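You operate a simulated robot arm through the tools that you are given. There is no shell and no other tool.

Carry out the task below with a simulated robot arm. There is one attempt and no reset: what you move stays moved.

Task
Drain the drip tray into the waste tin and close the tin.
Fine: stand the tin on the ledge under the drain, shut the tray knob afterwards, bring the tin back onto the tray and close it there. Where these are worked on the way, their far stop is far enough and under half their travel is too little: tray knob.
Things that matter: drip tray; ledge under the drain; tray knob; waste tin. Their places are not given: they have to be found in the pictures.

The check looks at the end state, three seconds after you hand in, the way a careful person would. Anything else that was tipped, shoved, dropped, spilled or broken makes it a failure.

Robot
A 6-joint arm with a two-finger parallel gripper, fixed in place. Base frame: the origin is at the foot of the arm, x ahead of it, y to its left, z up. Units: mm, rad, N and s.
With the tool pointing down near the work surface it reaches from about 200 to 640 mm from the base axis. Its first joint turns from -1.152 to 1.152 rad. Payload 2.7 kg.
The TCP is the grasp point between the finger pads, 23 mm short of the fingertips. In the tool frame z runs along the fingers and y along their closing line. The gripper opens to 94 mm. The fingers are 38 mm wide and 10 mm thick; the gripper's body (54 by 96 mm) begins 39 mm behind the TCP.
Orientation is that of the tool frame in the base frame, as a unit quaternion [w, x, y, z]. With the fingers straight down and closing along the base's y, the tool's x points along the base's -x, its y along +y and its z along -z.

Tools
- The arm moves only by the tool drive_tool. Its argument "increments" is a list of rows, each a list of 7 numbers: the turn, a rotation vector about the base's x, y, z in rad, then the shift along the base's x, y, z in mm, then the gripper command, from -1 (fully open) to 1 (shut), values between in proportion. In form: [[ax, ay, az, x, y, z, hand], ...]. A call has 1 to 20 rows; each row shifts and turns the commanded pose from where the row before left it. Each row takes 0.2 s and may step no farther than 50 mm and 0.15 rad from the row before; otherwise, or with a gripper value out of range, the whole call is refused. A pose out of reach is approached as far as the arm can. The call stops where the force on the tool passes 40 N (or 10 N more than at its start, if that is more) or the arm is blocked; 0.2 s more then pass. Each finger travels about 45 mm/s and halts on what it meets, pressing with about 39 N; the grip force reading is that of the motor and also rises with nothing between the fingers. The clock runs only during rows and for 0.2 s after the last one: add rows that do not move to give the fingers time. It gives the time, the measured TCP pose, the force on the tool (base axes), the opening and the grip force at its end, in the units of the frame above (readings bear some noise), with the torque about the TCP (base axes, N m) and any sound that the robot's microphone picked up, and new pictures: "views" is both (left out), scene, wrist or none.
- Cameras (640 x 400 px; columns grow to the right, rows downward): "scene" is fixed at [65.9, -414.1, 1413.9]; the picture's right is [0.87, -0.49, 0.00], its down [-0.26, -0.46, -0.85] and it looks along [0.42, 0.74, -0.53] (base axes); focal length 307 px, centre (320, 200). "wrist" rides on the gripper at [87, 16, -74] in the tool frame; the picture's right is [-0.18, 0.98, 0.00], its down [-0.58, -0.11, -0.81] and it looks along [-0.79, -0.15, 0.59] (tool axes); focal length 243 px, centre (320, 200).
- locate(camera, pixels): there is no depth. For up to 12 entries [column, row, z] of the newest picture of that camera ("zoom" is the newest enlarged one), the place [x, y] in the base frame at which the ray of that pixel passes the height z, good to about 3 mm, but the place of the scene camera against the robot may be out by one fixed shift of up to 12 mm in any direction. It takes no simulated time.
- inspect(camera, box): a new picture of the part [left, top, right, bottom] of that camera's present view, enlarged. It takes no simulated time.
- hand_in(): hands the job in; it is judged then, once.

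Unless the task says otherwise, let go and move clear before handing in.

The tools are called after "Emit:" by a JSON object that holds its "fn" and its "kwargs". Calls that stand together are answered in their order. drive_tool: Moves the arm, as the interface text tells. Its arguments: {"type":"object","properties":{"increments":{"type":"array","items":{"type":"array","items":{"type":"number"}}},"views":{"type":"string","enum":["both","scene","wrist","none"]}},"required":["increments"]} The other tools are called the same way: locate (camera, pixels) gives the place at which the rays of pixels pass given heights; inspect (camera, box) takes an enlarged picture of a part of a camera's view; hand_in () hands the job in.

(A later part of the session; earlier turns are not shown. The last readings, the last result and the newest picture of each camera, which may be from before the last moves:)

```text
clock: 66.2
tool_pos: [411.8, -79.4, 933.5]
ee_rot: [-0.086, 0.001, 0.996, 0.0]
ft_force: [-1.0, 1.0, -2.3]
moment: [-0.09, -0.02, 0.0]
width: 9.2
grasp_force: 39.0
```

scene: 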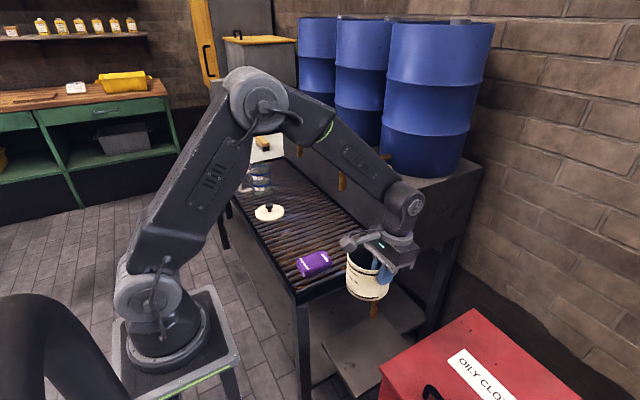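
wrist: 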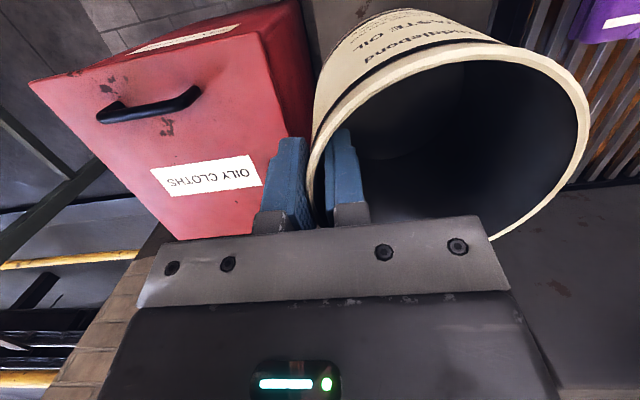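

The tin is at about (412, −33), clear of the spout by roughly 13 mm and the box by 16 mm. I'll descend to z≈745 and check.

Emit:
{"fn": "drive_tool", "kwargs": {"increments": [[0, 0, 0, -3, 1, -20, 1], [0, 0, 0, 0, 0, -24, 1], [0, 0, 0, 0, 0, -24, 1], [0, 0, 0, 0, 0, -24, 1], [0, 0, 0, 0, 0, -24, 1], [0, 0, 0, 0, 0, -24, 1], [0, 0, 0, 0, 0, -24, 1], [0, 0, 0, 0, 0, -24, 1], [0, 0, 0, 0, 0, 0, 1]], "views": "both"}}

Emit:
{"fn": "inspect", "kwargs": {"camera": "scene", "box": [310, 220, 450, 360]}}

```text
clock: 68.2
tool_pos: [405.8, -76.0, 746.8]
ee_rot: [-0.086, 0.0, 0.996, 0.0]
ft_force: [-0.4, 0.2, -3.3]
moment: [-0.12, -0.03, 0.04]
width: 9.5
grasp_force: 38.6
```

scene: 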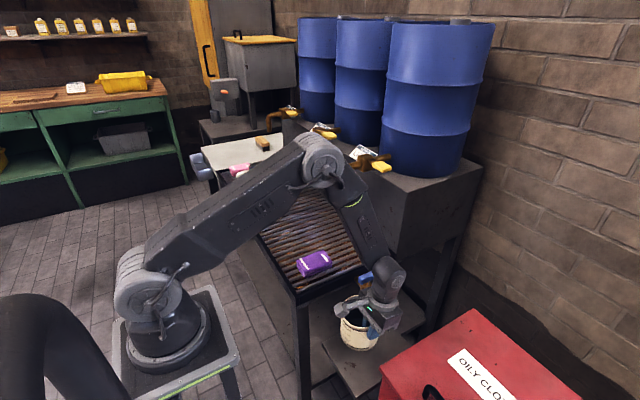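
wrist: 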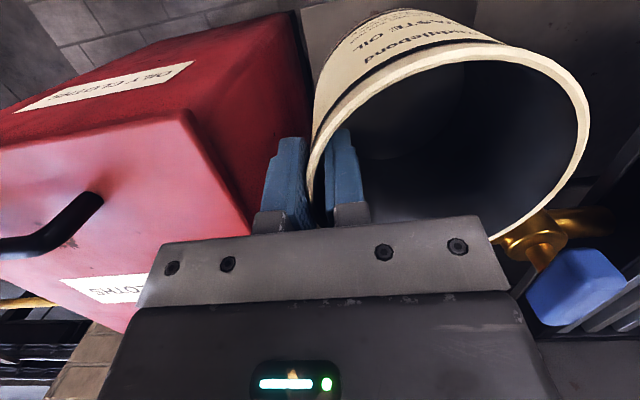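

```text
2.86 times, centred on (380, 290) of scene
```

zoom: 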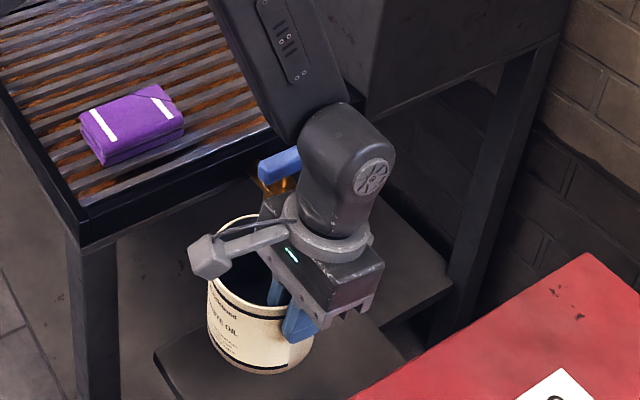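

Everything hangs clear, with the knob at wrist (575,285) separate from the tin. I'll go down to z≈606.

Emit:
{"fn": "drive_tool", "kwargs": {"increments": [[0, 0, 0, 0, 0, -20, 1], [0, 0, 0, 0, 0, -24, 1], [0, 0, 0, 0, 0, -24, 1], [0, 0, 0, 0, 0, -24, 1], [0, 0, 0, 0, 0, -24, 1], [0, 0, 0, 0, 0, -24, 1], [0, 0, 0, 0, 0, 0, 1]], "views": "both"}}

Emit:
{"fn": "inspect", "kwargs": {"camera": "scene", "box": [310, 250, 450, 390]}}

```text
clock: 69.8
tool_pos: [409.7, -76.1, 608.0]
ee_rot: [-0.087, 0.001, 0.996, 0.001]
ft_force: [-0.5, -0.2, -1.7]
moment: [-0.08, 0.0, -0.01]
width: 9.4
grasp_force: 38.7
```

scene: 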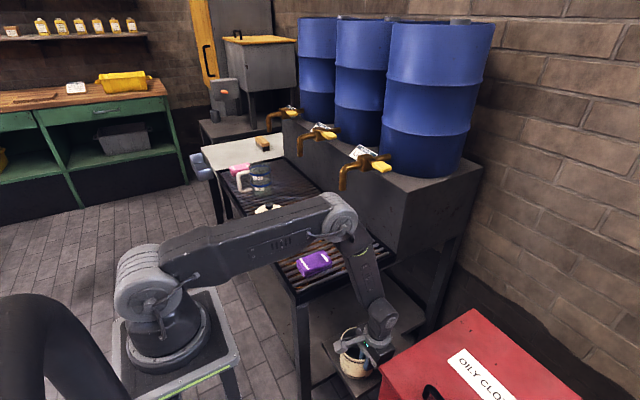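
wrist: 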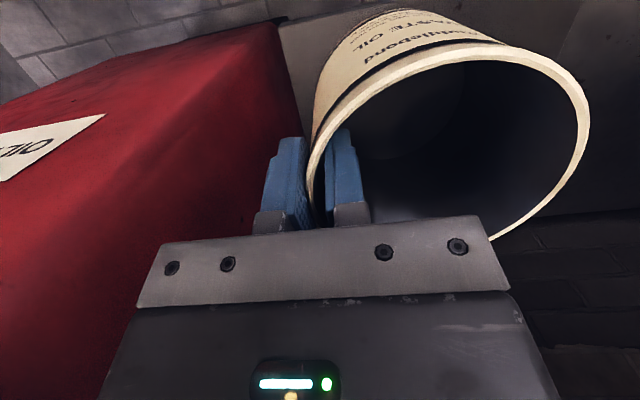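

```text
2.86 times, centred on (380, 320) of scene
```

zoom: 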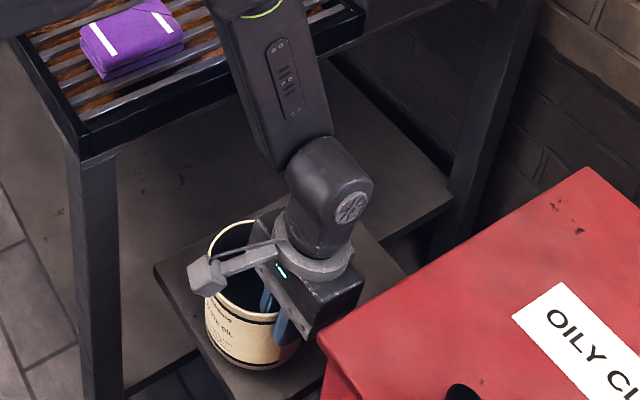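

The tin's rim is now about 33 mm below spout-tip height. I'll slide in under the spout to (468, −67) in small steps.

Emit:
{"fn": "drive_tool", "kwargs": {"increments": [[0, 0, 0, 10, 2, 0, 1], [0, 0, 0, 10, 2, 0, 1], [0, 0, 0, 10, 2, 0, 1], [0, 0, 0, 10, 1, 0, 1], [0, 0, 0, 10, 1, 0, 1], [0, 0, 0, 8.5, 1, 0, 1], [0, 0, 0, 0, 0, 0, 1]], "views": "both"}}

Emit:
{"fn": "inspect", "kwargs": {"camera": "scene", "box": [330, 270, 430, 370]}}

```text
clock: 71.4
tool_pos: [466.9, -68.0, 608.9]
ee_rot: [-0.086, 0.001, 0.996, 0.0]
ft_force: [0.8, 0.7, -2.1]
moment: [-0.07, -0.02, 0.04]
width: 9.2
grasp_force: 38.9
```

scene: 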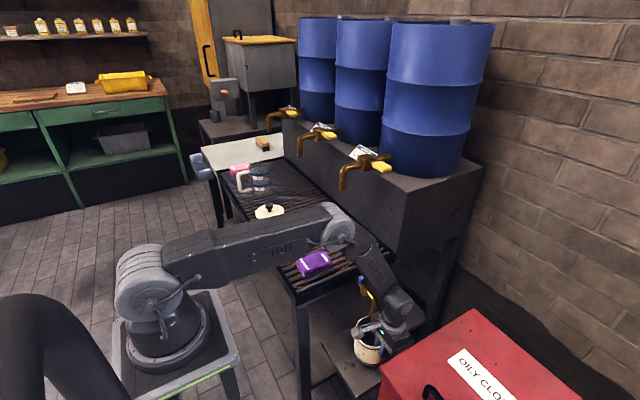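
wrist: 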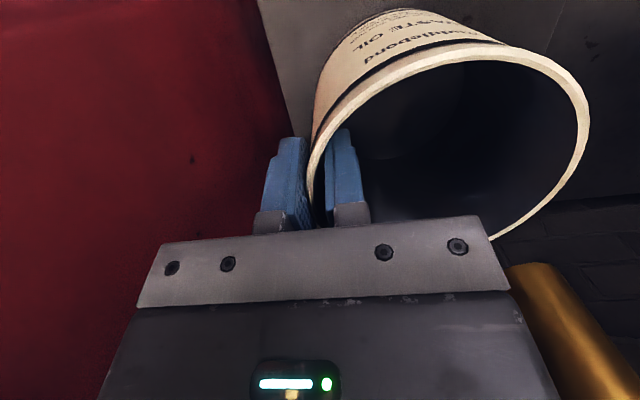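

```text
4.00 times, centred on (380, 320) of scene
```

zoom: 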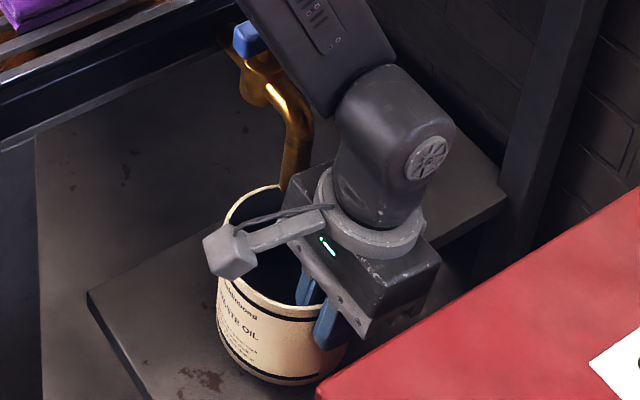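

The spout hangs over the tin's opening. I'll lower onto the ledge, slowing near the expected contact.

Emit:
{"fn": "drive_tool", "kwargs": {"increments": [[0, 0, 0, 0, 0, -10, 1], [0, 0, 0, 0, 0, -5, 1], [0, 0, 0, 0, 0, -3, 1], [0, 0, 0, 0, 0, -2, 1], [0, 0, 0, 0, 0, 0, 1]], "views": "none"}}

```text
clock: 72.6
tool_pos: [467.3, -67.4, 586.7]
ee_rot: [-0.086, 0.001, 0.996, 0.0]
ft_force: [0.0, 0.0, -2.4]
moment: [-0.11, 0.01, -0.03]
width: 9.3
grasp_force: 39.6
```

Emit:
{"fn": "drive_tool", "kwargs": {"increments": [[0, 0, 0, 0, 0, -1.5, 1], [0, 0, 0, 0, 0, -1.5, 1], [0, 0, 0, 0, 0, 0, 1]], "views": "none"}}

```text
clock: 73.4
tool_pos: [467.3, -66.8, 585.0]
ee_rot: [-0.086, 0.001, 0.996, -0.001]
ft_force: [0.2, -0.3, -2.0]
moment: [-0.07, -0.01, 0.02]
width: 9.4
grasp_force: 39.0
```

Emit:
{"fn": "drive_tool", "kwargs": {"increments": [[0, 0, 0, 0, 0, -1.5, 1], [0, 0, 0, 0, 0, -1.5, 1], [0, 0, 0, 0, 0, 0, 1]], "views": "none"}}

```text
clock: 74.2
tool_pos: [465.8, -67.9, 582.2]
ee_rot: [-0.086, 0.001, 0.996, 0.0]
ft_force: [-0.5, 0.5, 4.7]
moment: [0.46, 0.02, 0.09]
width: 9.4
grasp_force: 38.6
```

The tin touched down (+4.7 N), so the ledge top is about 499. I'll release it, rise out of it and check that it stands upright.

Emit:
{"fn": "drive_tool", "kwargs": {"increments": [[0, 0, 0, 0, 0, 0.4, 1], [0, 0, 0, 0, 0, 0, 0.7], [0, 0, 0, 0, 0, 0, 0.45], [0, 0, 0, 0, 0, 0, 0.25], [0, 0, 0, 0, 0, 0, 0.25], [0, 0, 0, 0, 0, 15, 0.25], [0, 0, 0, 0, 0, 20, 0.25], [0, 0, 0, 0, 0, 15, 0.25], [0, 0, 0, 0, 0, 0, 0.25]], "views": "both"}}

Emit:
{"fn": "inspect", "kwargs": {"camera": "scene", "box": [330, 270, 430, 370]}}

```text
clock: 76.2
tool_pos: [465.6, -67.5, 631.7]
ee_rot: [-0.086, 0.001, 0.996, 0.001]
ft_force: [-0.4, 0.1, 0.3]
moment: [-0.01, 0.04, -0.01]
width: 35.3
grasp_force: 0.1
```

scene: 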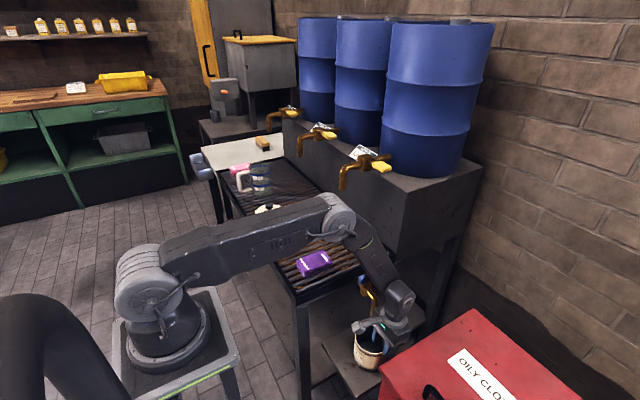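
wrist: 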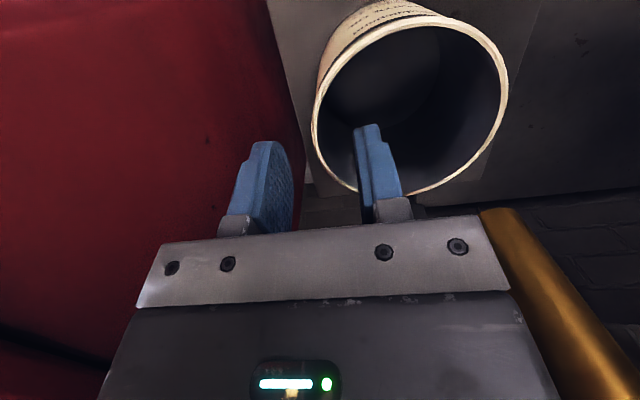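

```text
4.00 times, centred on (380, 320) of scene
```

zoom: 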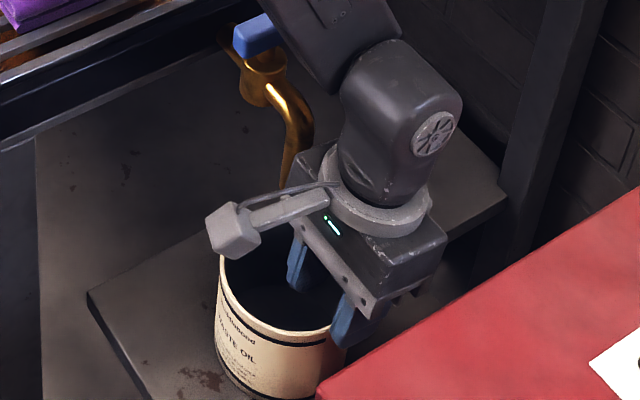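

The tin is standing upright on the ledge under the spout, and the fingers are clear of the rim. I'll retreat along the same path and go up.

Emit:
{"fn": "drive_tool", "kwargs": {"increments": [[0, 0, 0, 0, 0, 6, 0.25], [0, 0, 0, -10, -1.5, 0, 0.25], [0, 0, 0, -15, -2.5, 0, 0.25], [0, 0, 0, -17, -2.5, 0, 0.25], [0, 0, 0, -16, -2.5, 0, 0.25], [0, 0, 0, 0, 0, 25, 0.25], [0, 0, 0, 0, 0, 30, 0.25], [0, 0, 0, 0, 0, 30, 0.25], [0, 0, 0, 0, 0, 30, 0.25], [0, 0, 0, 0, 0, 30, 0.25], [0, 0, 0, 0, 0, 30, 0.25], [0, 0, 0, 0, 0, 30, 0.25], [0, 0, 0, 0, 0, 30, 0.25], [0, 0, 0, 0, 0, 30, 0.25], [0, 0, 0, 0, 0, 30, 0.25], [0, 0, 0, 0, 0, 0, 0.25]], "views": "both"}}

Emit:
{"fn": "inspect", "kwargs": {"camera": "wrist", "box": [320, 0, 520, 160]}}

Emit:
{"fn": "inspect", "kwargs": {"camera": "scene", "box": [320, 255, 440, 385]}}

```text
clock: 79.6
tool_pos: [409.6, -74.8, 932.7]
ee_rot: [-0.086, 0.001, 0.996, 0.0]
ft_force: [-0.2, 0.2, -0.1]
moment: [-0.01, 0.01, 0.0]
width: 35.2
grasp_force: 0.0
```

scene: 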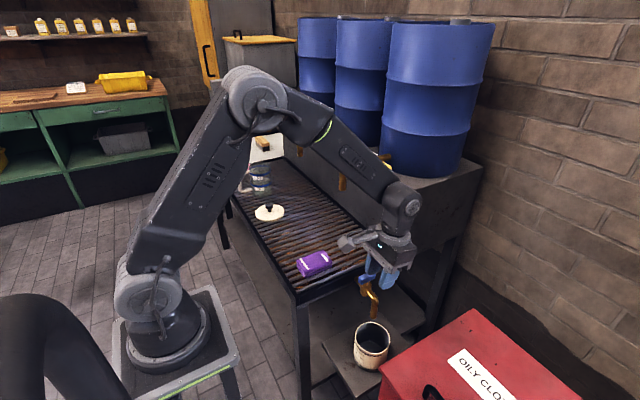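
wrist: 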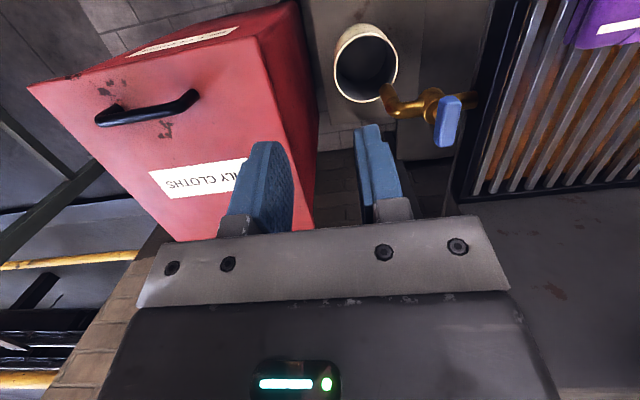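

```text
2.50 times, centred on (420, 80) of wrist
```

zoom: 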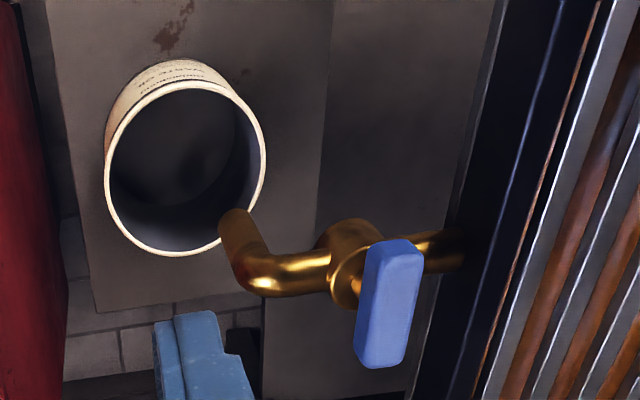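

```text
3.08 times, centred on (380, 320) of scene
```

zoom: 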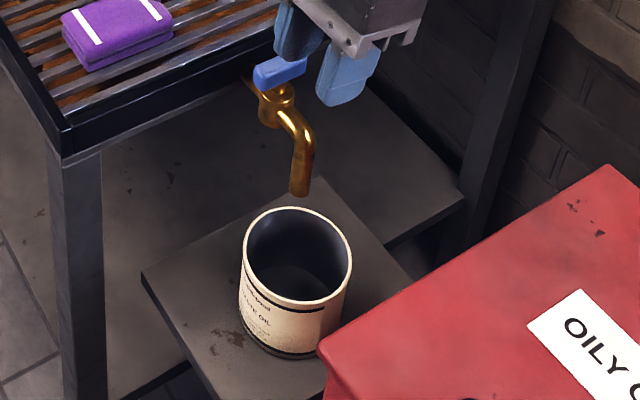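

The tin stands on the ledge. I'll check the spout tip's plan position against the rim's centre.

Emit:
{"fn": "locate", "kwargs": {"camera": "wrist", "pixels": [[366, 67.6, 596], [333.6, 66, 596], [398.4, 64, 596], [366, 33, 596], [366, 102.4, 596], [386, 88, 655], [449, 122, 780], [453, 98, 780], [446, 146, 780], [470, 95, 735]]}}

Emit:
{"fn": "locate", "kwargs": {"camera": "scene", "pixels": [[371.5, 337.5, 607], [373.5, 318, 666], [366, 280, 790], [358, 283, 790], [374.5, 276.5, 790]]}}

```text
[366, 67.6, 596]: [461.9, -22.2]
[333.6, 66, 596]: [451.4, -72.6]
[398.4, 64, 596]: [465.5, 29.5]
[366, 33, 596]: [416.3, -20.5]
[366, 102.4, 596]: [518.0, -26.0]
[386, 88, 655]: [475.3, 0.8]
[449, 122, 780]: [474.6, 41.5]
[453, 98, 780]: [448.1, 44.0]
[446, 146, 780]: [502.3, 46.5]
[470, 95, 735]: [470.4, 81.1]
```

```text
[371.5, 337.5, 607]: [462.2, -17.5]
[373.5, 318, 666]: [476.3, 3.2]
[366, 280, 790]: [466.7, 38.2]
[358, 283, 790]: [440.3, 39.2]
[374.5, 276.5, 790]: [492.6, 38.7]
```

The spout drops inside the opening with about 12 mm to spare. I'll now straighten the tool and go above the knob, which is about 54 mm long along x and centred near (475, 44, 778).

Emit:
{"fn": "drive_tool", "kwargs": {"increments": [[0, -0.0864, 0, 5, 10, 0, 0.25], [0, -0.0864, 0, 5, 15, 0, 0.25], [0, 0, 0, 10, 20, -5, 0.25], [0, 0, 0, 12, 20, -10, 0.25], [0, 0, 0, 12, 20, -15, 0.25], [0, 0, 0, 12, 20, -15, 0.25], [0, 0, 0, 10, 14, -15, 0.25], [0, 0, 0, 0, 0, 0, 0.25]], "views": "both"}}

Emit:
{"fn": "inspect", "kwargs": {"camera": "wrist", "box": [220, 80, 460, 230]}}

Emit:
{"fn": "inspect", "kwargs": {"camera": "scene", "box": [320, 220, 440, 320]}}

```text
clock: 81.4
tool_pos: [474.3, 42.5, 873.4]
ee_rot: [0.0, 0.001, 1.0, 0.0]
ft_force: [0.2, 0.5, -0.4]
moment: [0.0, 0.01, 0.01]
width: 35.2
grasp_force: 0.1
```

scene: 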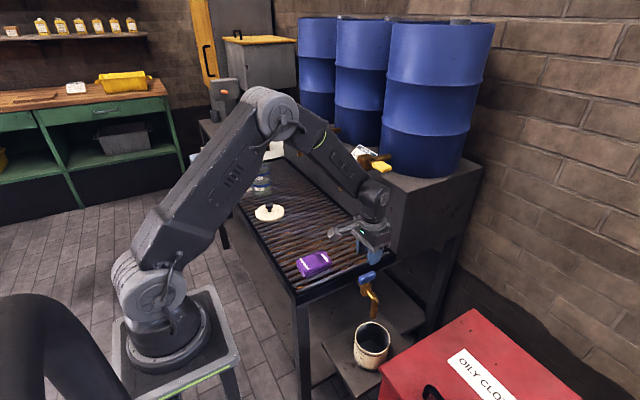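
wrist: 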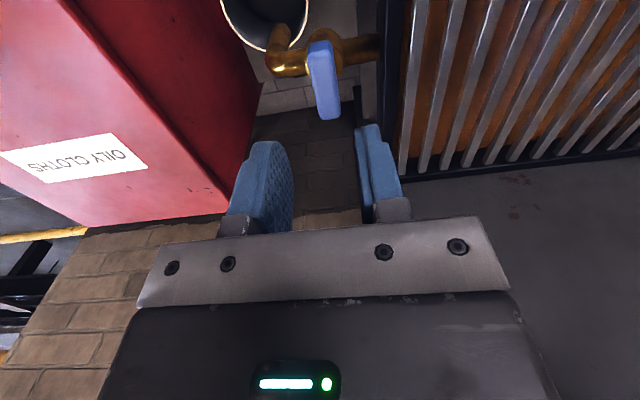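

```text
2.67 times, centred on (340, 155) of wrist
```

zoom: 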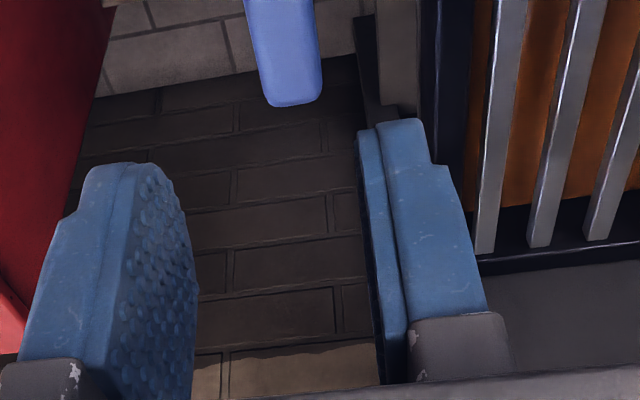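

```text
4.00 times, centred on (380, 270) of scene
```

zoom: 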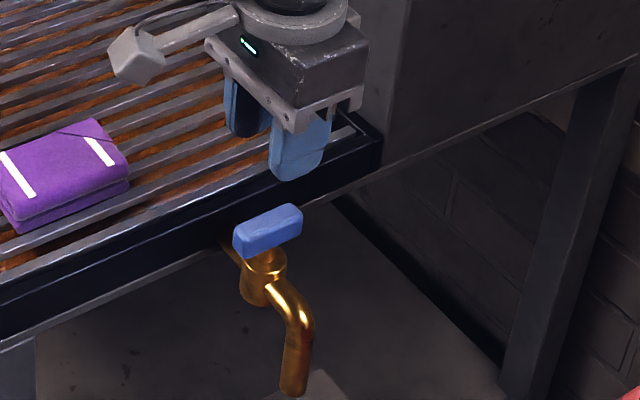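

The bar is visible at wrist (323,80), directly ahead between the fingers. I'll measure its ends, width and direction.

Emit:
{"fn": "inspect", "kwargs": {"camera": "wrist", "box": [240, 0, 420, 130]}}

Emit:
{"fn": "locate", "kwargs": {"camera": "wrist", "pixels": [[320, 42, 782], [331, 118, 782], [316, 44, 782], [333, 42, 782], [320, 118, 782], [340, 115, 782], [325, 80, 782], [283, 35, 655], [405, 170, 755], [405, 60, 755], [380, 60, 735]]}}

```text
3.08 times, centred on (330, 65) of wrist
```

zoom: 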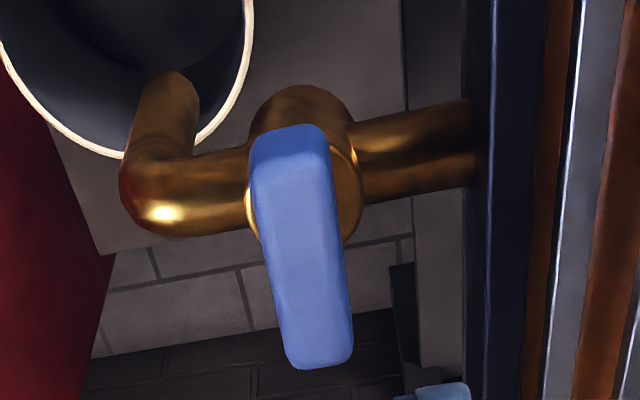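

```text
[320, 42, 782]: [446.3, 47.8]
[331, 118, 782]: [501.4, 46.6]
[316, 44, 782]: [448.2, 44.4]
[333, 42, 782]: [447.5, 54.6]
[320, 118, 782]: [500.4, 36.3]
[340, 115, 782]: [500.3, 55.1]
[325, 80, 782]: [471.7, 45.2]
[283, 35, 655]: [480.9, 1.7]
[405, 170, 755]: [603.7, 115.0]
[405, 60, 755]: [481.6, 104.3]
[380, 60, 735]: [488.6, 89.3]
```

The bar lies along x, centred at (474, 46) and about 19 mm wide. I'll centre on it and descend with a 35 mm opening so the pads straddle it.

Emit:
{"fn": "drive_tool", "kwargs": {"increments": [[0, 0, 0, 0, 4, -20, 0.25], [0, 0, 0, 0, 0, -25, 0.25], [0, 0, 0, 0, 0, -20, 0.25], [0, 0, 0, 0, 0, -15, 0.25], [0, 0, 0, 0, 0, -9, 0.25], [0, 0, 0, 0, 0, -6, 0.25], [0, 0, 0, 0, 0, 0, 0.25]], "views": "both"}}

Emit:
{"fn": "inspect", "kwargs": {"camera": "scene", "box": [330, 240, 420, 320]}}

Emit:
{"fn": "inspect", "kwargs": {"camera": "wrist", "box": [200, 80, 460, 240]}}

```text
clock: 83.0
tool_pos: [474.0, 47.5, 779.3]
ee_rot: [-0.001, 0.001, 1.0, 0.0]
ft_force: [-0.4, -0.4, 0.1]
moment: [0.0, -0.01, 0.01]
width: 35.3
grasp_force: 0.0
```

scene: 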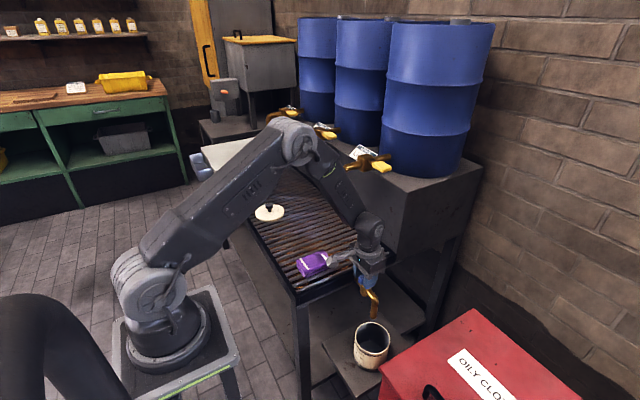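
wrist: 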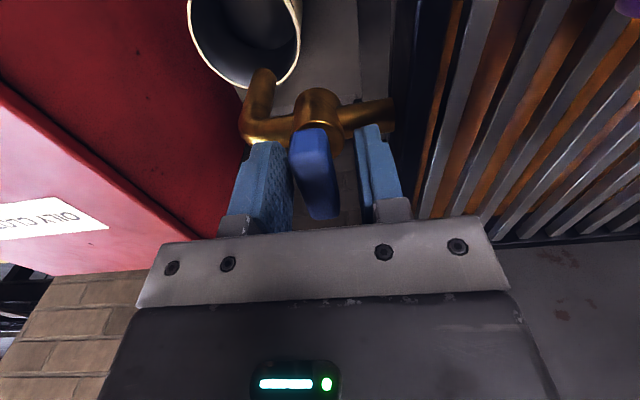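

```text
5.00 times, centred on (375, 280) of scene
```

zoom: 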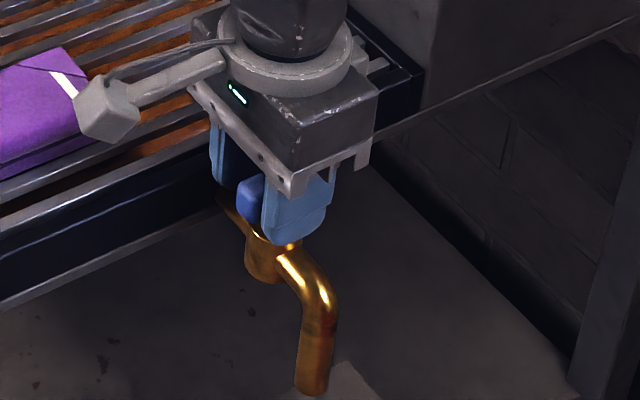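

```text
2.46 times, centred on (330, 160) of wrist
```

zoom: 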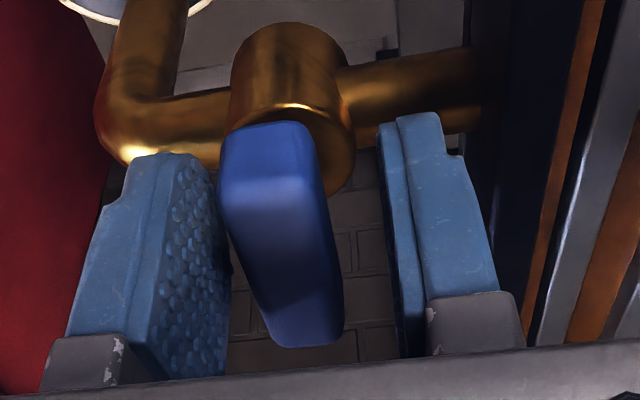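

The bar is between the pads, about 1.5 mm towards −y of centre. I'll shift to match and close on it.

Emit:
{"fn": "drive_tool", "kwargs": {"increments": [[0, 0, 0, 0, -1.5, -2, 0.25], [0, 0, 0, 0, 0, 0, 0.4], [0, 0, 0, 0, 0, 0, 0.55], [0, 0, 0, 0, 0, 0, 0.65], [0, 0, 0, 0, 0, 0, 0.75], [0, 0, 0, 0, 0, 0, 0.9]], "views": "both"}}

Emit:
{"fn": "inspect", "kwargs": {"camera": "wrist", "box": [200, 80, 460, 240]}}

```text
clock: 84.4
tool_pos: [473.7, 45.5, 777.1]
ee_rot: [0.0, 0.001, 1.0, 0.0]
ft_force: [0.1, 2.0, -2.5]
moment: [-0.14, -0.16, 0.08]
width: 17.8
grasp_force: 44.9
```

scene: 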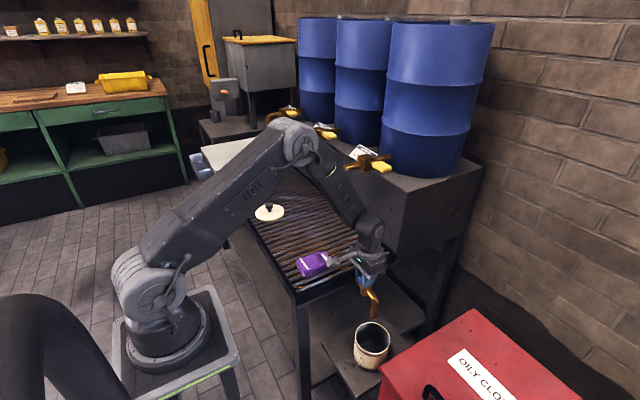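
wrist: 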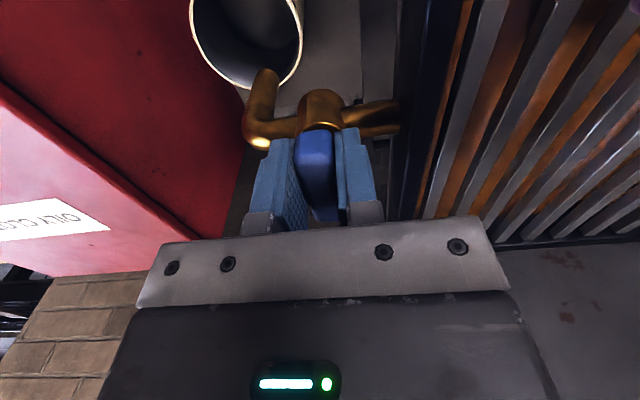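

```text
2.46 times, centred on (330, 160) of wrist
```

zoom: 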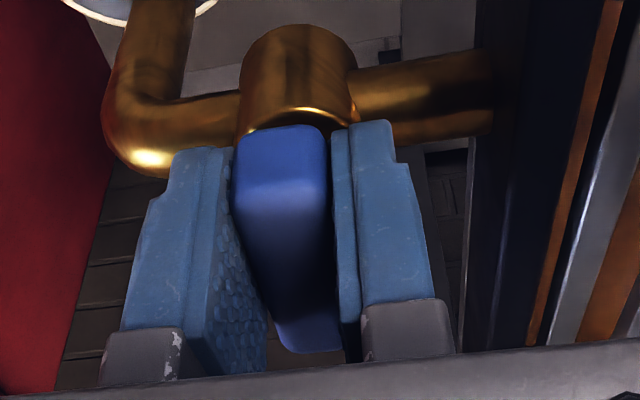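

The knob is gripped (17.8 mm). I'll try a small turn of +0.1 rad about z and read the moment.

Emit:
{"fn": "drive_tool", "kwargs": {"increments": [[0, 0, 0.05, 0, 0, 0, 0.9], [0, 0, 0.05, 0, 0, 0, 0.9], [0, 0, 0, 0, 0, 0, 0.9]], "views": "wrist"}}

```text
clock: 85.2
tool_pos: [473.0, 45.6, 777.3]
ee_rot: [-0.001, -0.049, 0.999, 0.0]
ft_force: [-17.1, -13.5, 21.2]
moment: [-0.02, -0.47, -0.09]
width: 17.9
grasp_force: 44.7
```

wrist: 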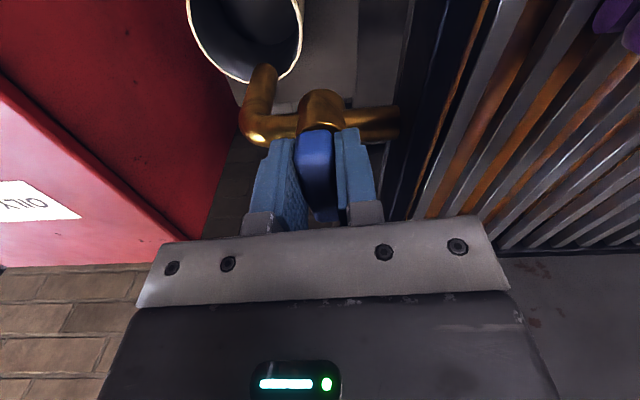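

Emit:
{"fn": "inspect", "kwargs": {"camera": "wrist", "box": [200, 80, 460, 240]}}

Emit:
{"fn": "inspect", "kwargs": {"camera": "scene", "box": [330, 240, 420, 320]}}

```text
2.46 times, centred on (330, 160) of wrist
```

zoom: 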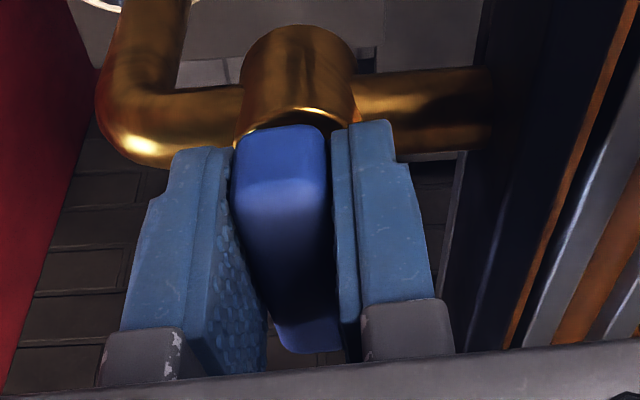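

```text
5.00 times, centred on (375, 280) of scene
```

zoom: 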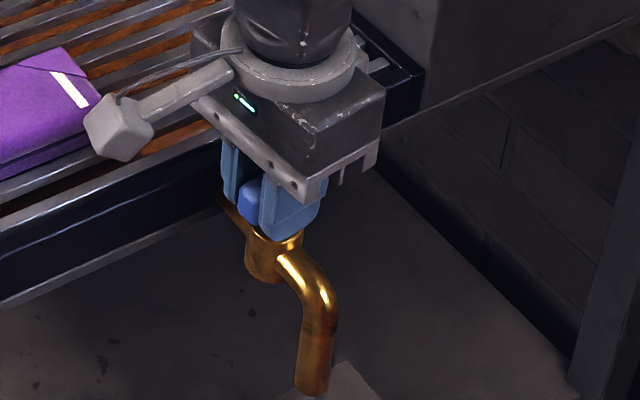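

The knob turns with the tool in the + direction (Mz only −0.09), but off-axis forces of about 20 N build up. I'll loosen to a 22 mm opening so the fingers act like a wrench around the bar, recentre slightly, and continue.

Emit:
{"fn": "drive_tool", "kwargs": {"increments": [[0, 0, 0, 0, 0, 0, 0.52], [0, 0, 0, 0.5, -0.5, 0, 0.52], [0, 0, 0, 0.5, -0.5, 0, 0.52], [0, 0, 0.1, 0, 0, 0, 0.52], [0, 0, 0.1, 0, 0, 0, 0.52], [0, 0, 0.1, 0, 0, 0, 0.52], [0, 0, 0, 0, 0, 0, 0.52]], "views": "wrist"}}

Emit:
{"fn": "inspect", "kwargs": {"camera": "wrist", "box": [200, 80, 460, 240]}}

```text
clock: 86.8
tool_pos: [474.5, 44.2, 775.8]
ee_rot: [0.0, -0.198, 0.98, 0.0]
ft_force: [0.5, -0.9, -0.3]
moment: [-0.02, 0.03, -0.07]
width: 23.0
grasp_force: 1.0
```

wrist: 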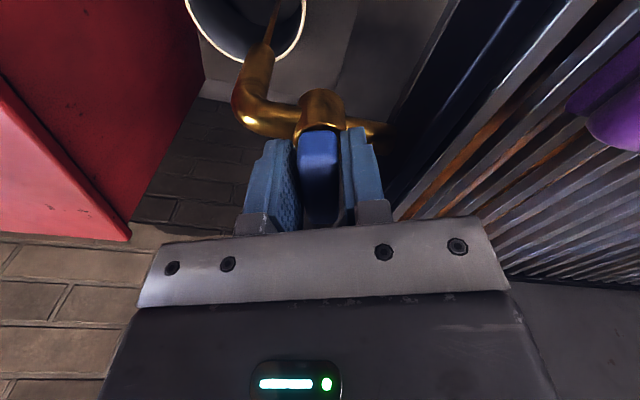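

```text
2.46 times, centred on (330, 160) of wrist
```

zoom: 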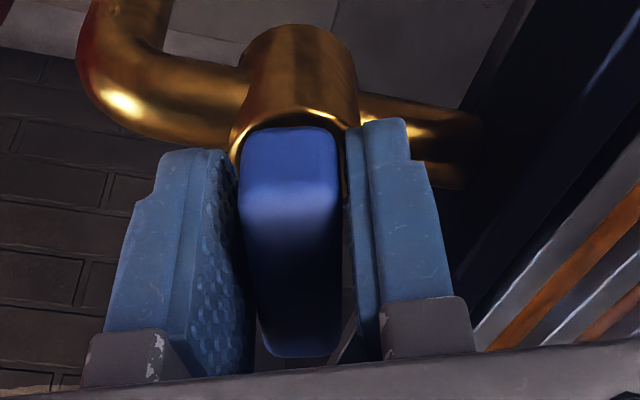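

A brown stream is now running from the spout into the tin (wrist (273,25)), so + is the opening direction. I'll keep turning.

Emit:
{"fn": "drive_tool", "kwargs": {"increments": [[0, 0, 0.1, 0, 0, 0, 0.52], [0, 0, 0.1, 0, 0, 0, 0.52], [0, 0, 0.1, 0, 0, 0, 0.52], [0, 0, 0.1, 0, 0, 0, 0.52], [0, 0, 0.1, 0, 0, 0, 0.52], [0, 0, 0, 0, 0, 0, 0.52]], "views": "wrist"}}

Emit:
{"fn": "inspect", "kwargs": {"camera": "wrist", "box": [200, 0, 460, 240]}}

Emit:
{"fn": "inspect", "kwargs": {"camera": "scene", "box": [320, 250, 430, 380]}}

```text
clock: 88.2
tool_pos: [475.3, 46.0, 775.7]
ee_rot: [0.0, -0.435, 0.901, 0.001]
ft_force: [4.2, -2.9, -1.9]
moment: [-0.02, 0.0, -0.03]
width: 24.8
grasp_force: 2.5
```

wrist: 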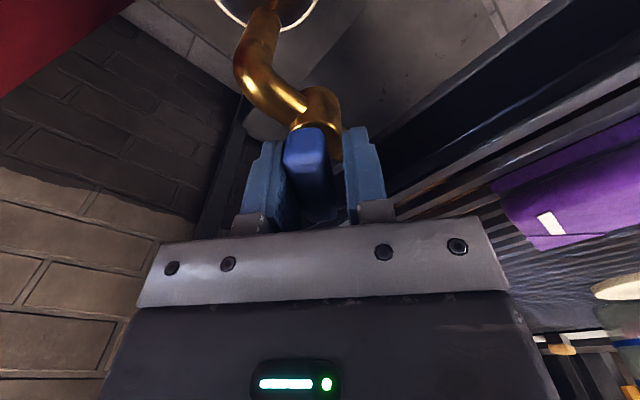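

```text
1.67 times, centred on (330, 120) of wrist
```

zoom: 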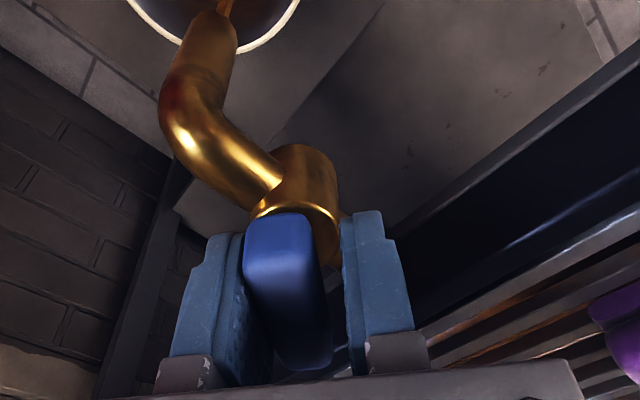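

```text
3.08 times, centred on (375, 315) of scene
```

zoom: 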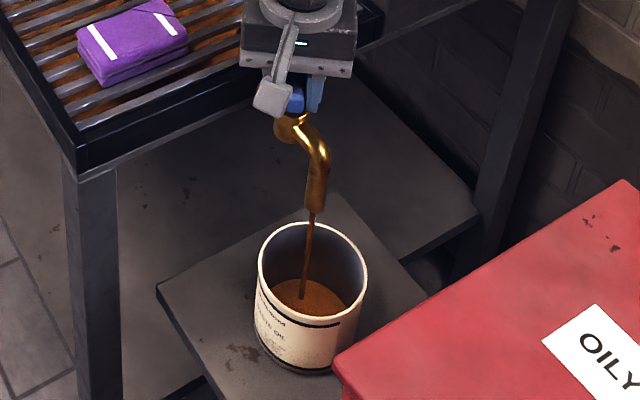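

Oil is running into the tin, with a visible level in scene zoom (310,298). I'll continue turning towards the far stop.

Emit:
{"fn": "drive_tool", "kwargs": {"increments": [[0, 0, 0.1, 0, 0, 0, 0.52], [0, 0, 0.1, 0, 0, 0, 0.52], [0, 0, 0.1, 0, 0, 0, 0.52], [0, 0, 0.1, 0, 0, 0, 0.52], [0, 0, 0.1, 0, 0, 0, 0.52], [0, 0, 0, 0, 0, 0, 0.52]], "views": "wrist"}}

Emit:
{"fn": "inspect", "kwargs": {"camera": "wrist", "box": [200, 0, 460, 240]}}

Emit:
{"fn": "inspect", "kwargs": {"camera": "scene", "box": [320, 250, 430, 380]}}

```text
clock: 89.6
tool_pos: [476.8, 44.6, 775.8]
ee_rot: [0.0, -0.645, 0.764, 0.0]
ft_force: [4.5, -1.5, 2.5]
moment: [-0.05, -0.03, 0.03]
width: 24.5
grasp_force: 2.2
```

wrist: 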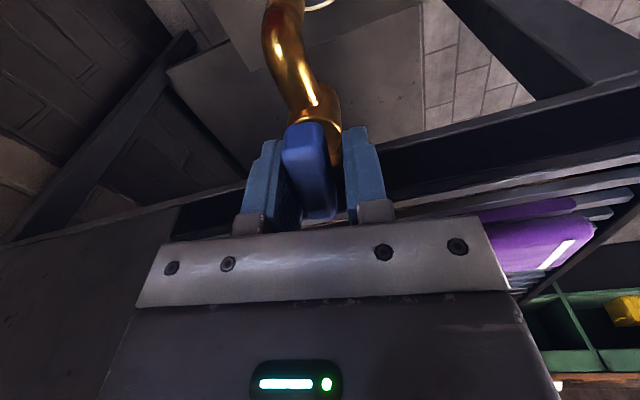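

```text
1.67 times, centred on (330, 120) of wrist
```

zoom: 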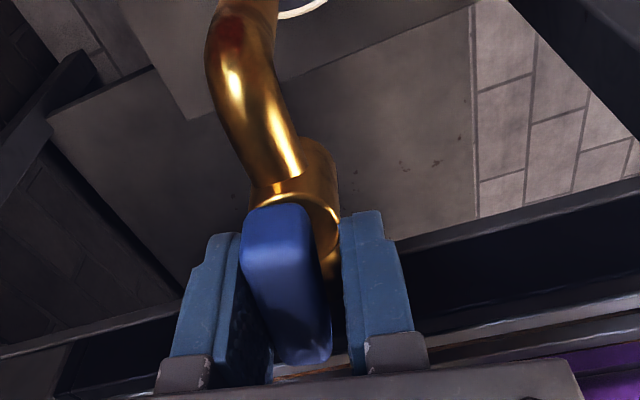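

```text
3.08 times, centred on (375, 315) of scene
```

zoom: 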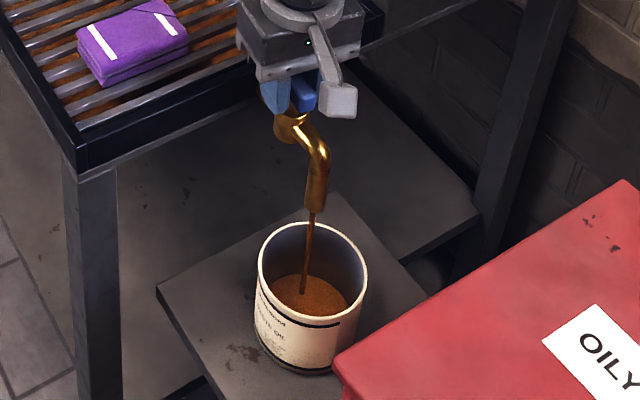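

The tool has turned about 80° and flow continues with the level rising slowly. I'll keep on towards the stop.

Emit:
{"fn": "drive_tool", "kwargs": {"increments": [[0, 0, 0.08, 0, 0, 0, 0.52], [0, 0, 0.08, 0, 0, 0, 0.52], [0, 0, 0.08, 0, 0, 0, 0.52], [0, 0, 0, 0, 0, 0, 0.52]], "views": "wrist"}}

Emit:
{"fn": "inspect", "kwargs": {"camera": "wrist", "box": [200, 0, 460, 240]}}

Emit:
{"fn": "inspect", "kwargs": {"camera": "scene", "box": [320, 250, 430, 380]}}

```text
clock: 90.6
tool_pos: [476.0, 45.2, 775.7]
ee_rot: [-0.001, 0.731, -0.683, 0.0]
ft_force: [12.5, -4.9, 1.8]
moment: [0.02, 0.04, -0.28]
width: 28.0
grasp_force: 6.0
```

wrist: 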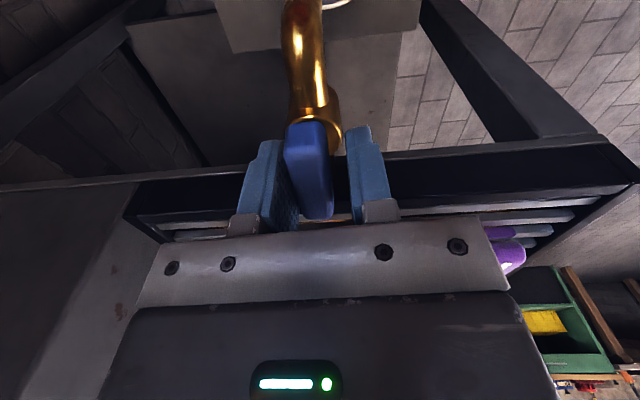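

```text
1.67 times, centred on (330, 120) of wrist
```

zoom: 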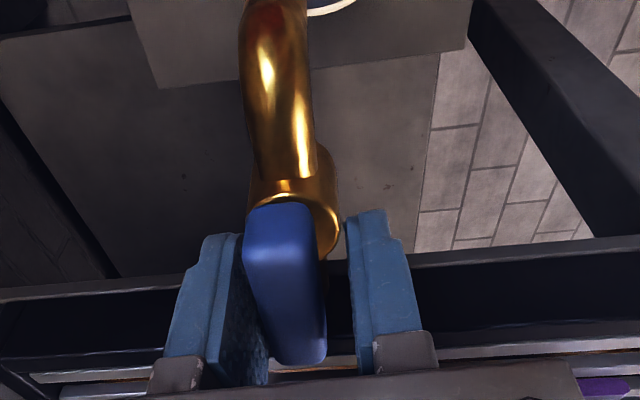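

```text
3.08 times, centred on (375, 315) of scene
```

zoom: 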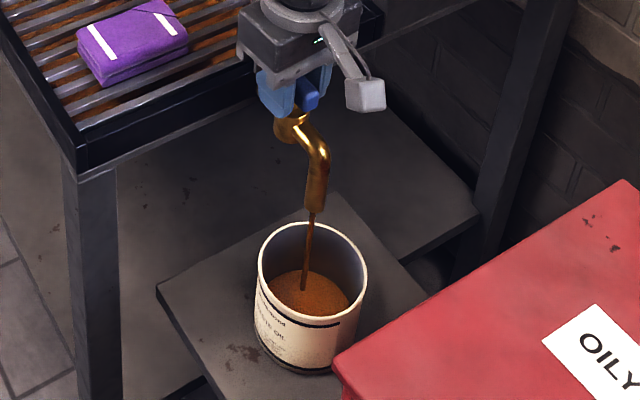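

The knob is at its far stop (the fingers are pried to 28 mm, Mz −0.28) and oil flows freely. I'll ease off slightly and wait while watching the level.

Emit:
{"fn": "drive_tool", "kwargs": {"increments": [[0, 0, -0.08, 0, 0, 0, 0.4], [0, 0, 0, 0, 0, 0, 0.4], [0, 0, 0, 0, 0, 0, 0.4], [0, 0, 0, 0, 0, 0, 0.4], [0, 0, 0, 0, 0, 0, 0.4], [0, 0, 0, 0, 0, 0, 0.4], [0, 0, 0, 0, 0, 0, 0.4], [0, 0, 0, 0, 0, 0, 0.4], [0, 0, 0, 0, 0, 0, 0.4], [0, 0, 0, 0, 0, 0, 0.4]], "views": "scene"}}

Emit:
{"fn": "inspect", "kwargs": {"camera": "scene", "box": [320, 250, 430, 380]}}

```text
clock: 92.8
tool_pos: [474.6, 43.9, 775.8]
ee_rot: [0.0, -0.703, 0.712, 0.0]
ft_force: [-0.1, -0.6, 0.2]
moment: [-0.01, 0.0, 0.02]
width: 28.2
grasp_force: 0.1
```

scene: 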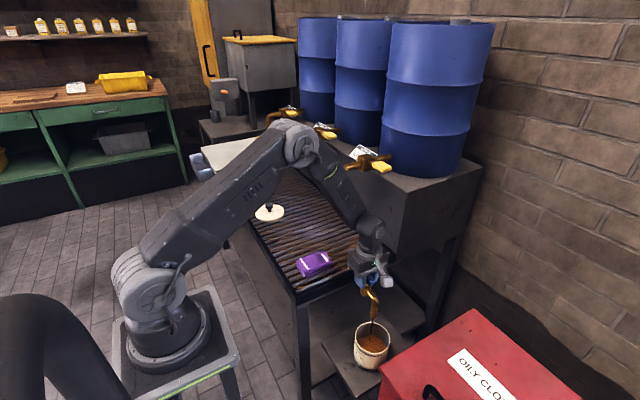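

```text
3.08 times, centred on (375, 315) of scene
```

zoom: 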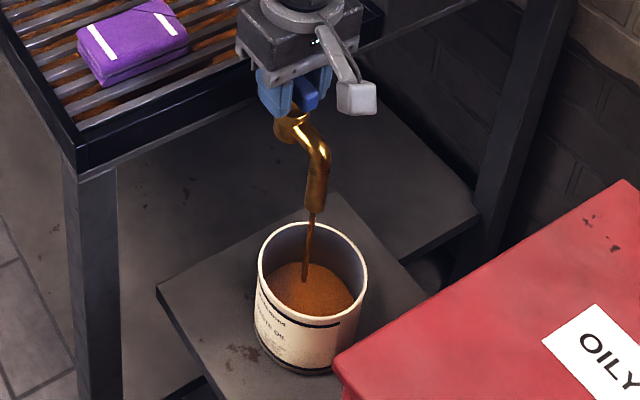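

Emit:
{"fn": "inspect", "kwargs": {"camera": "scene", "box": [350, 315, 395, 375]}}

```text
6.67 times, centred on (372, 345) of scene
```

zoom: 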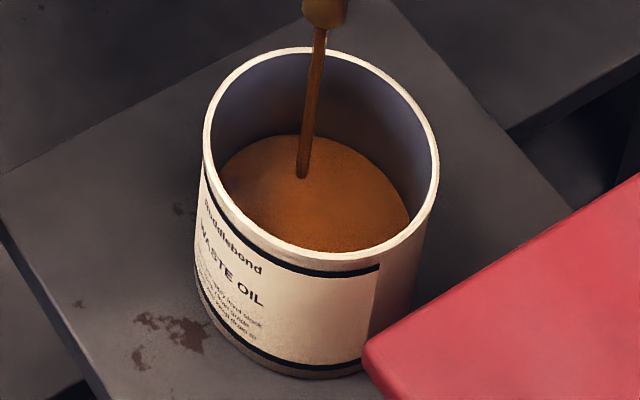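

The oil surface is still about 60 mm below the rim, roughly a third full. I'll wait longer.

Emit:
{"fn": "drive_tool", "kwargs": {"increments": [[0, 0, 0, 0, 0, 0, 0.4], [0, 0, 0, 0, 0, 0, 0.4], [0, 0, 0, 0, 0, 0, 0.4], [0, 0, 0, 0, 0, 0, 0.4], [0, 0, 0, 0, 0, 0, 0.4], [0, 0, 0, 0, 0, 0, 0.4], [0, 0, 0, 0, 0, 0, 0.4], [0, 0, 0, 0, 0, 0, 0.4], [0, 0, 0, 0, 0, 0, 0.4], [0, 0, 0, 0, 0, 0, 0.4], [0, 0, 0, 0, 0, 0, 0.4], [0, 0, 0, 0, 0, 0, 0.4], [0, 0, 0, 0, 0, 0, 0.4], [0, 0, 0, 0, 0, 0, 0.4], [0, 0, 0, 0, 0, 0, 0.4], [0, 0, 0, 0, 0, 0, 0.4], [0, 0, 0, 0, 0, 0, 0.4], [0, 0, 0, 0, 0, 0, 0.4], [0, 0, 0, 0, 0, 0, 0.4], [0, 0, 0, 0, 0, 0, 0.4]], "views": "none"}}

Emit:
{"fn": "inspect", "kwargs": {"camera": "scene", "box": [350, 315, 395, 375]}}

```text
clock: 97.0
tool_pos: [475.6, 43.9, 776.8]
ee_rot: [0.001, -0.703, 0.711, -0.001]
ft_force: [-0.5, 0.1, -0.4]
moment: [-0.01, 0.03, -0.01]
width: 28.5
grasp_force: 0.0
```

```text
6.67 times, centred on (372, 345) of scene
```

zoom: 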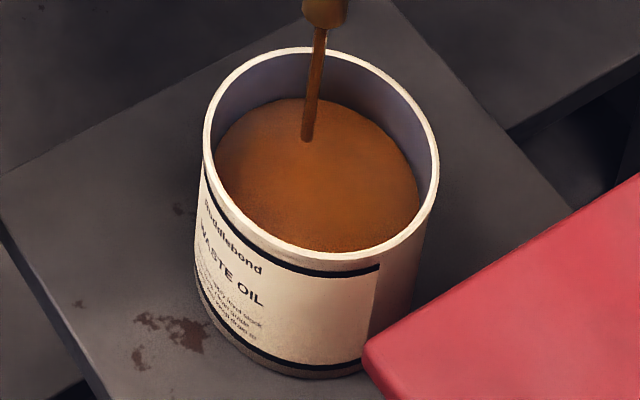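

The level is rising quickly: the surface is now about 35 mm below the rim, up about 27 mm in 4 s. I'll check again after just over 1 s and be ready to shut.

Emit:
{"fn": "drive_tool", "kwargs": {"increments": [[0, 0, 0, 0, 0, 0, 0.4], [0, 0, 0, 0, 0, 0, 0.4], [0, 0, 0, 0, 0, 0, 0.4], [0, 0, 0, 0, 0, 0, 0.4]], "views": "none"}}

Emit:
{"fn": "inspect", "kwargs": {"camera": "scene", "box": [350, 315, 395, 375]}}

```text
clock: 98.0
tool_pos: [476.1, 44.0, 776.9]
ee_rot: [0.0, -0.703, 0.711, 0.001]
ft_force: [-0.1, -0.2, 0.1]
moment: [0.0, -0.01, -0.02]
width: 28.3
grasp_force: 0.1
```

```text
6.67 times, centred on (372, 345) of scene
```

zoom: 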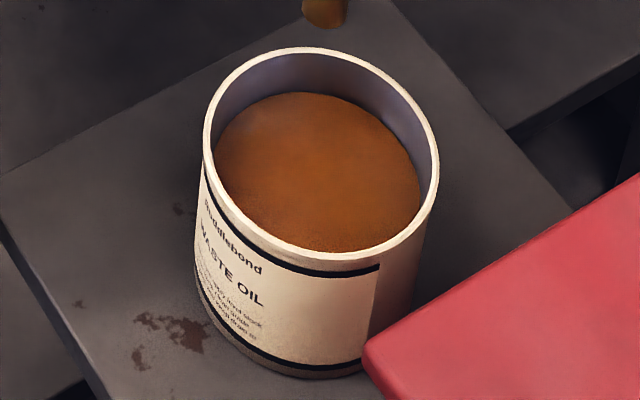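

The stream has stopped, and the surface sits about 30 mm below the rim. I'll wait 2 s more for drips and look again.

Emit:
{"fn": "drive_tool", "kwargs": {"increments": [[0, 0, 0, 0, 0, 0, 0.45], [0, 0, 0, 0, 0, 0, 0.52], [0, 0, 0, 0, 0, 0, 0.52], [0, 0, 0, 0, 0, 0, 0.52], [0, 0, 0, 0, 0, 0, 0.52], [0, 0, 0, 0, 0, 0, 0.52], [0, 0, 0, 0, 0, 0, 0.52], [0, 0, 0, 0, 0, 0, 0.52], [0, 0, 0, 0, 0, 0, 0.52], [0, 0, 0, 0, 0, 0, 0.52]], "views": "both"}}

Emit:
{"fn": "inspect", "kwargs": {"camera": "scene", "box": [340, 275, 410, 375]}}

Emit:
{"fn": "inspect", "kwargs": {"camera": "wrist", "box": [200, 0, 460, 240]}}

```text
clock: 100.2
tool_pos: [475.2, 43.2, 776.1]
ee_rot: [0.0, -0.703, 0.711, 0.001]
ft_force: [8.0, 1.0, 3.5]
moment: [-0.01, -0.05, 0.01]
width: 25.9
grasp_force: 3.6
```

scene: 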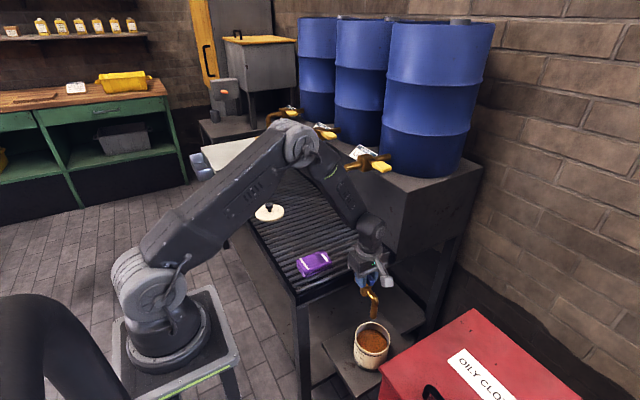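
wrist: 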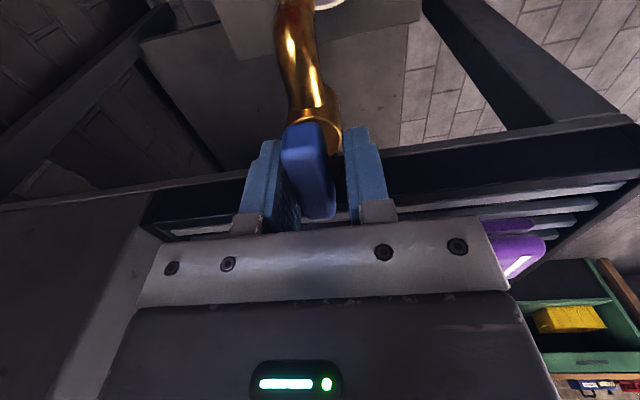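

```text
4.00 times, centred on (375, 325) of scene
```

zoom: 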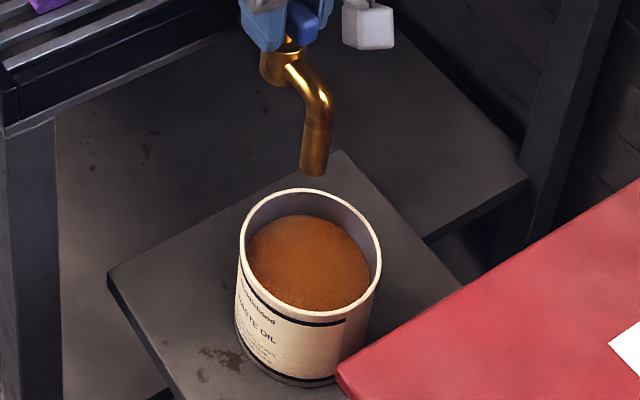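

```text
1.67 times, centred on (330, 120) of wrist
```

zoom: 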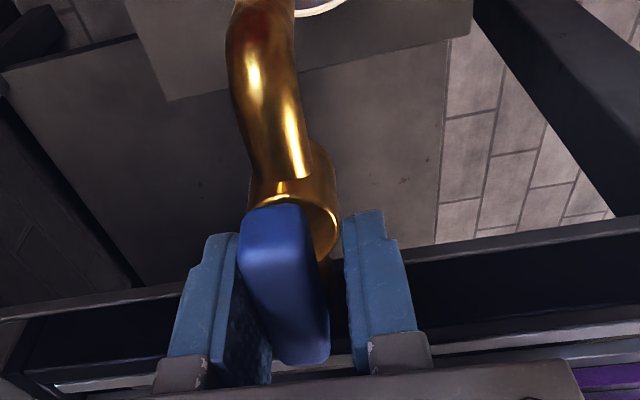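

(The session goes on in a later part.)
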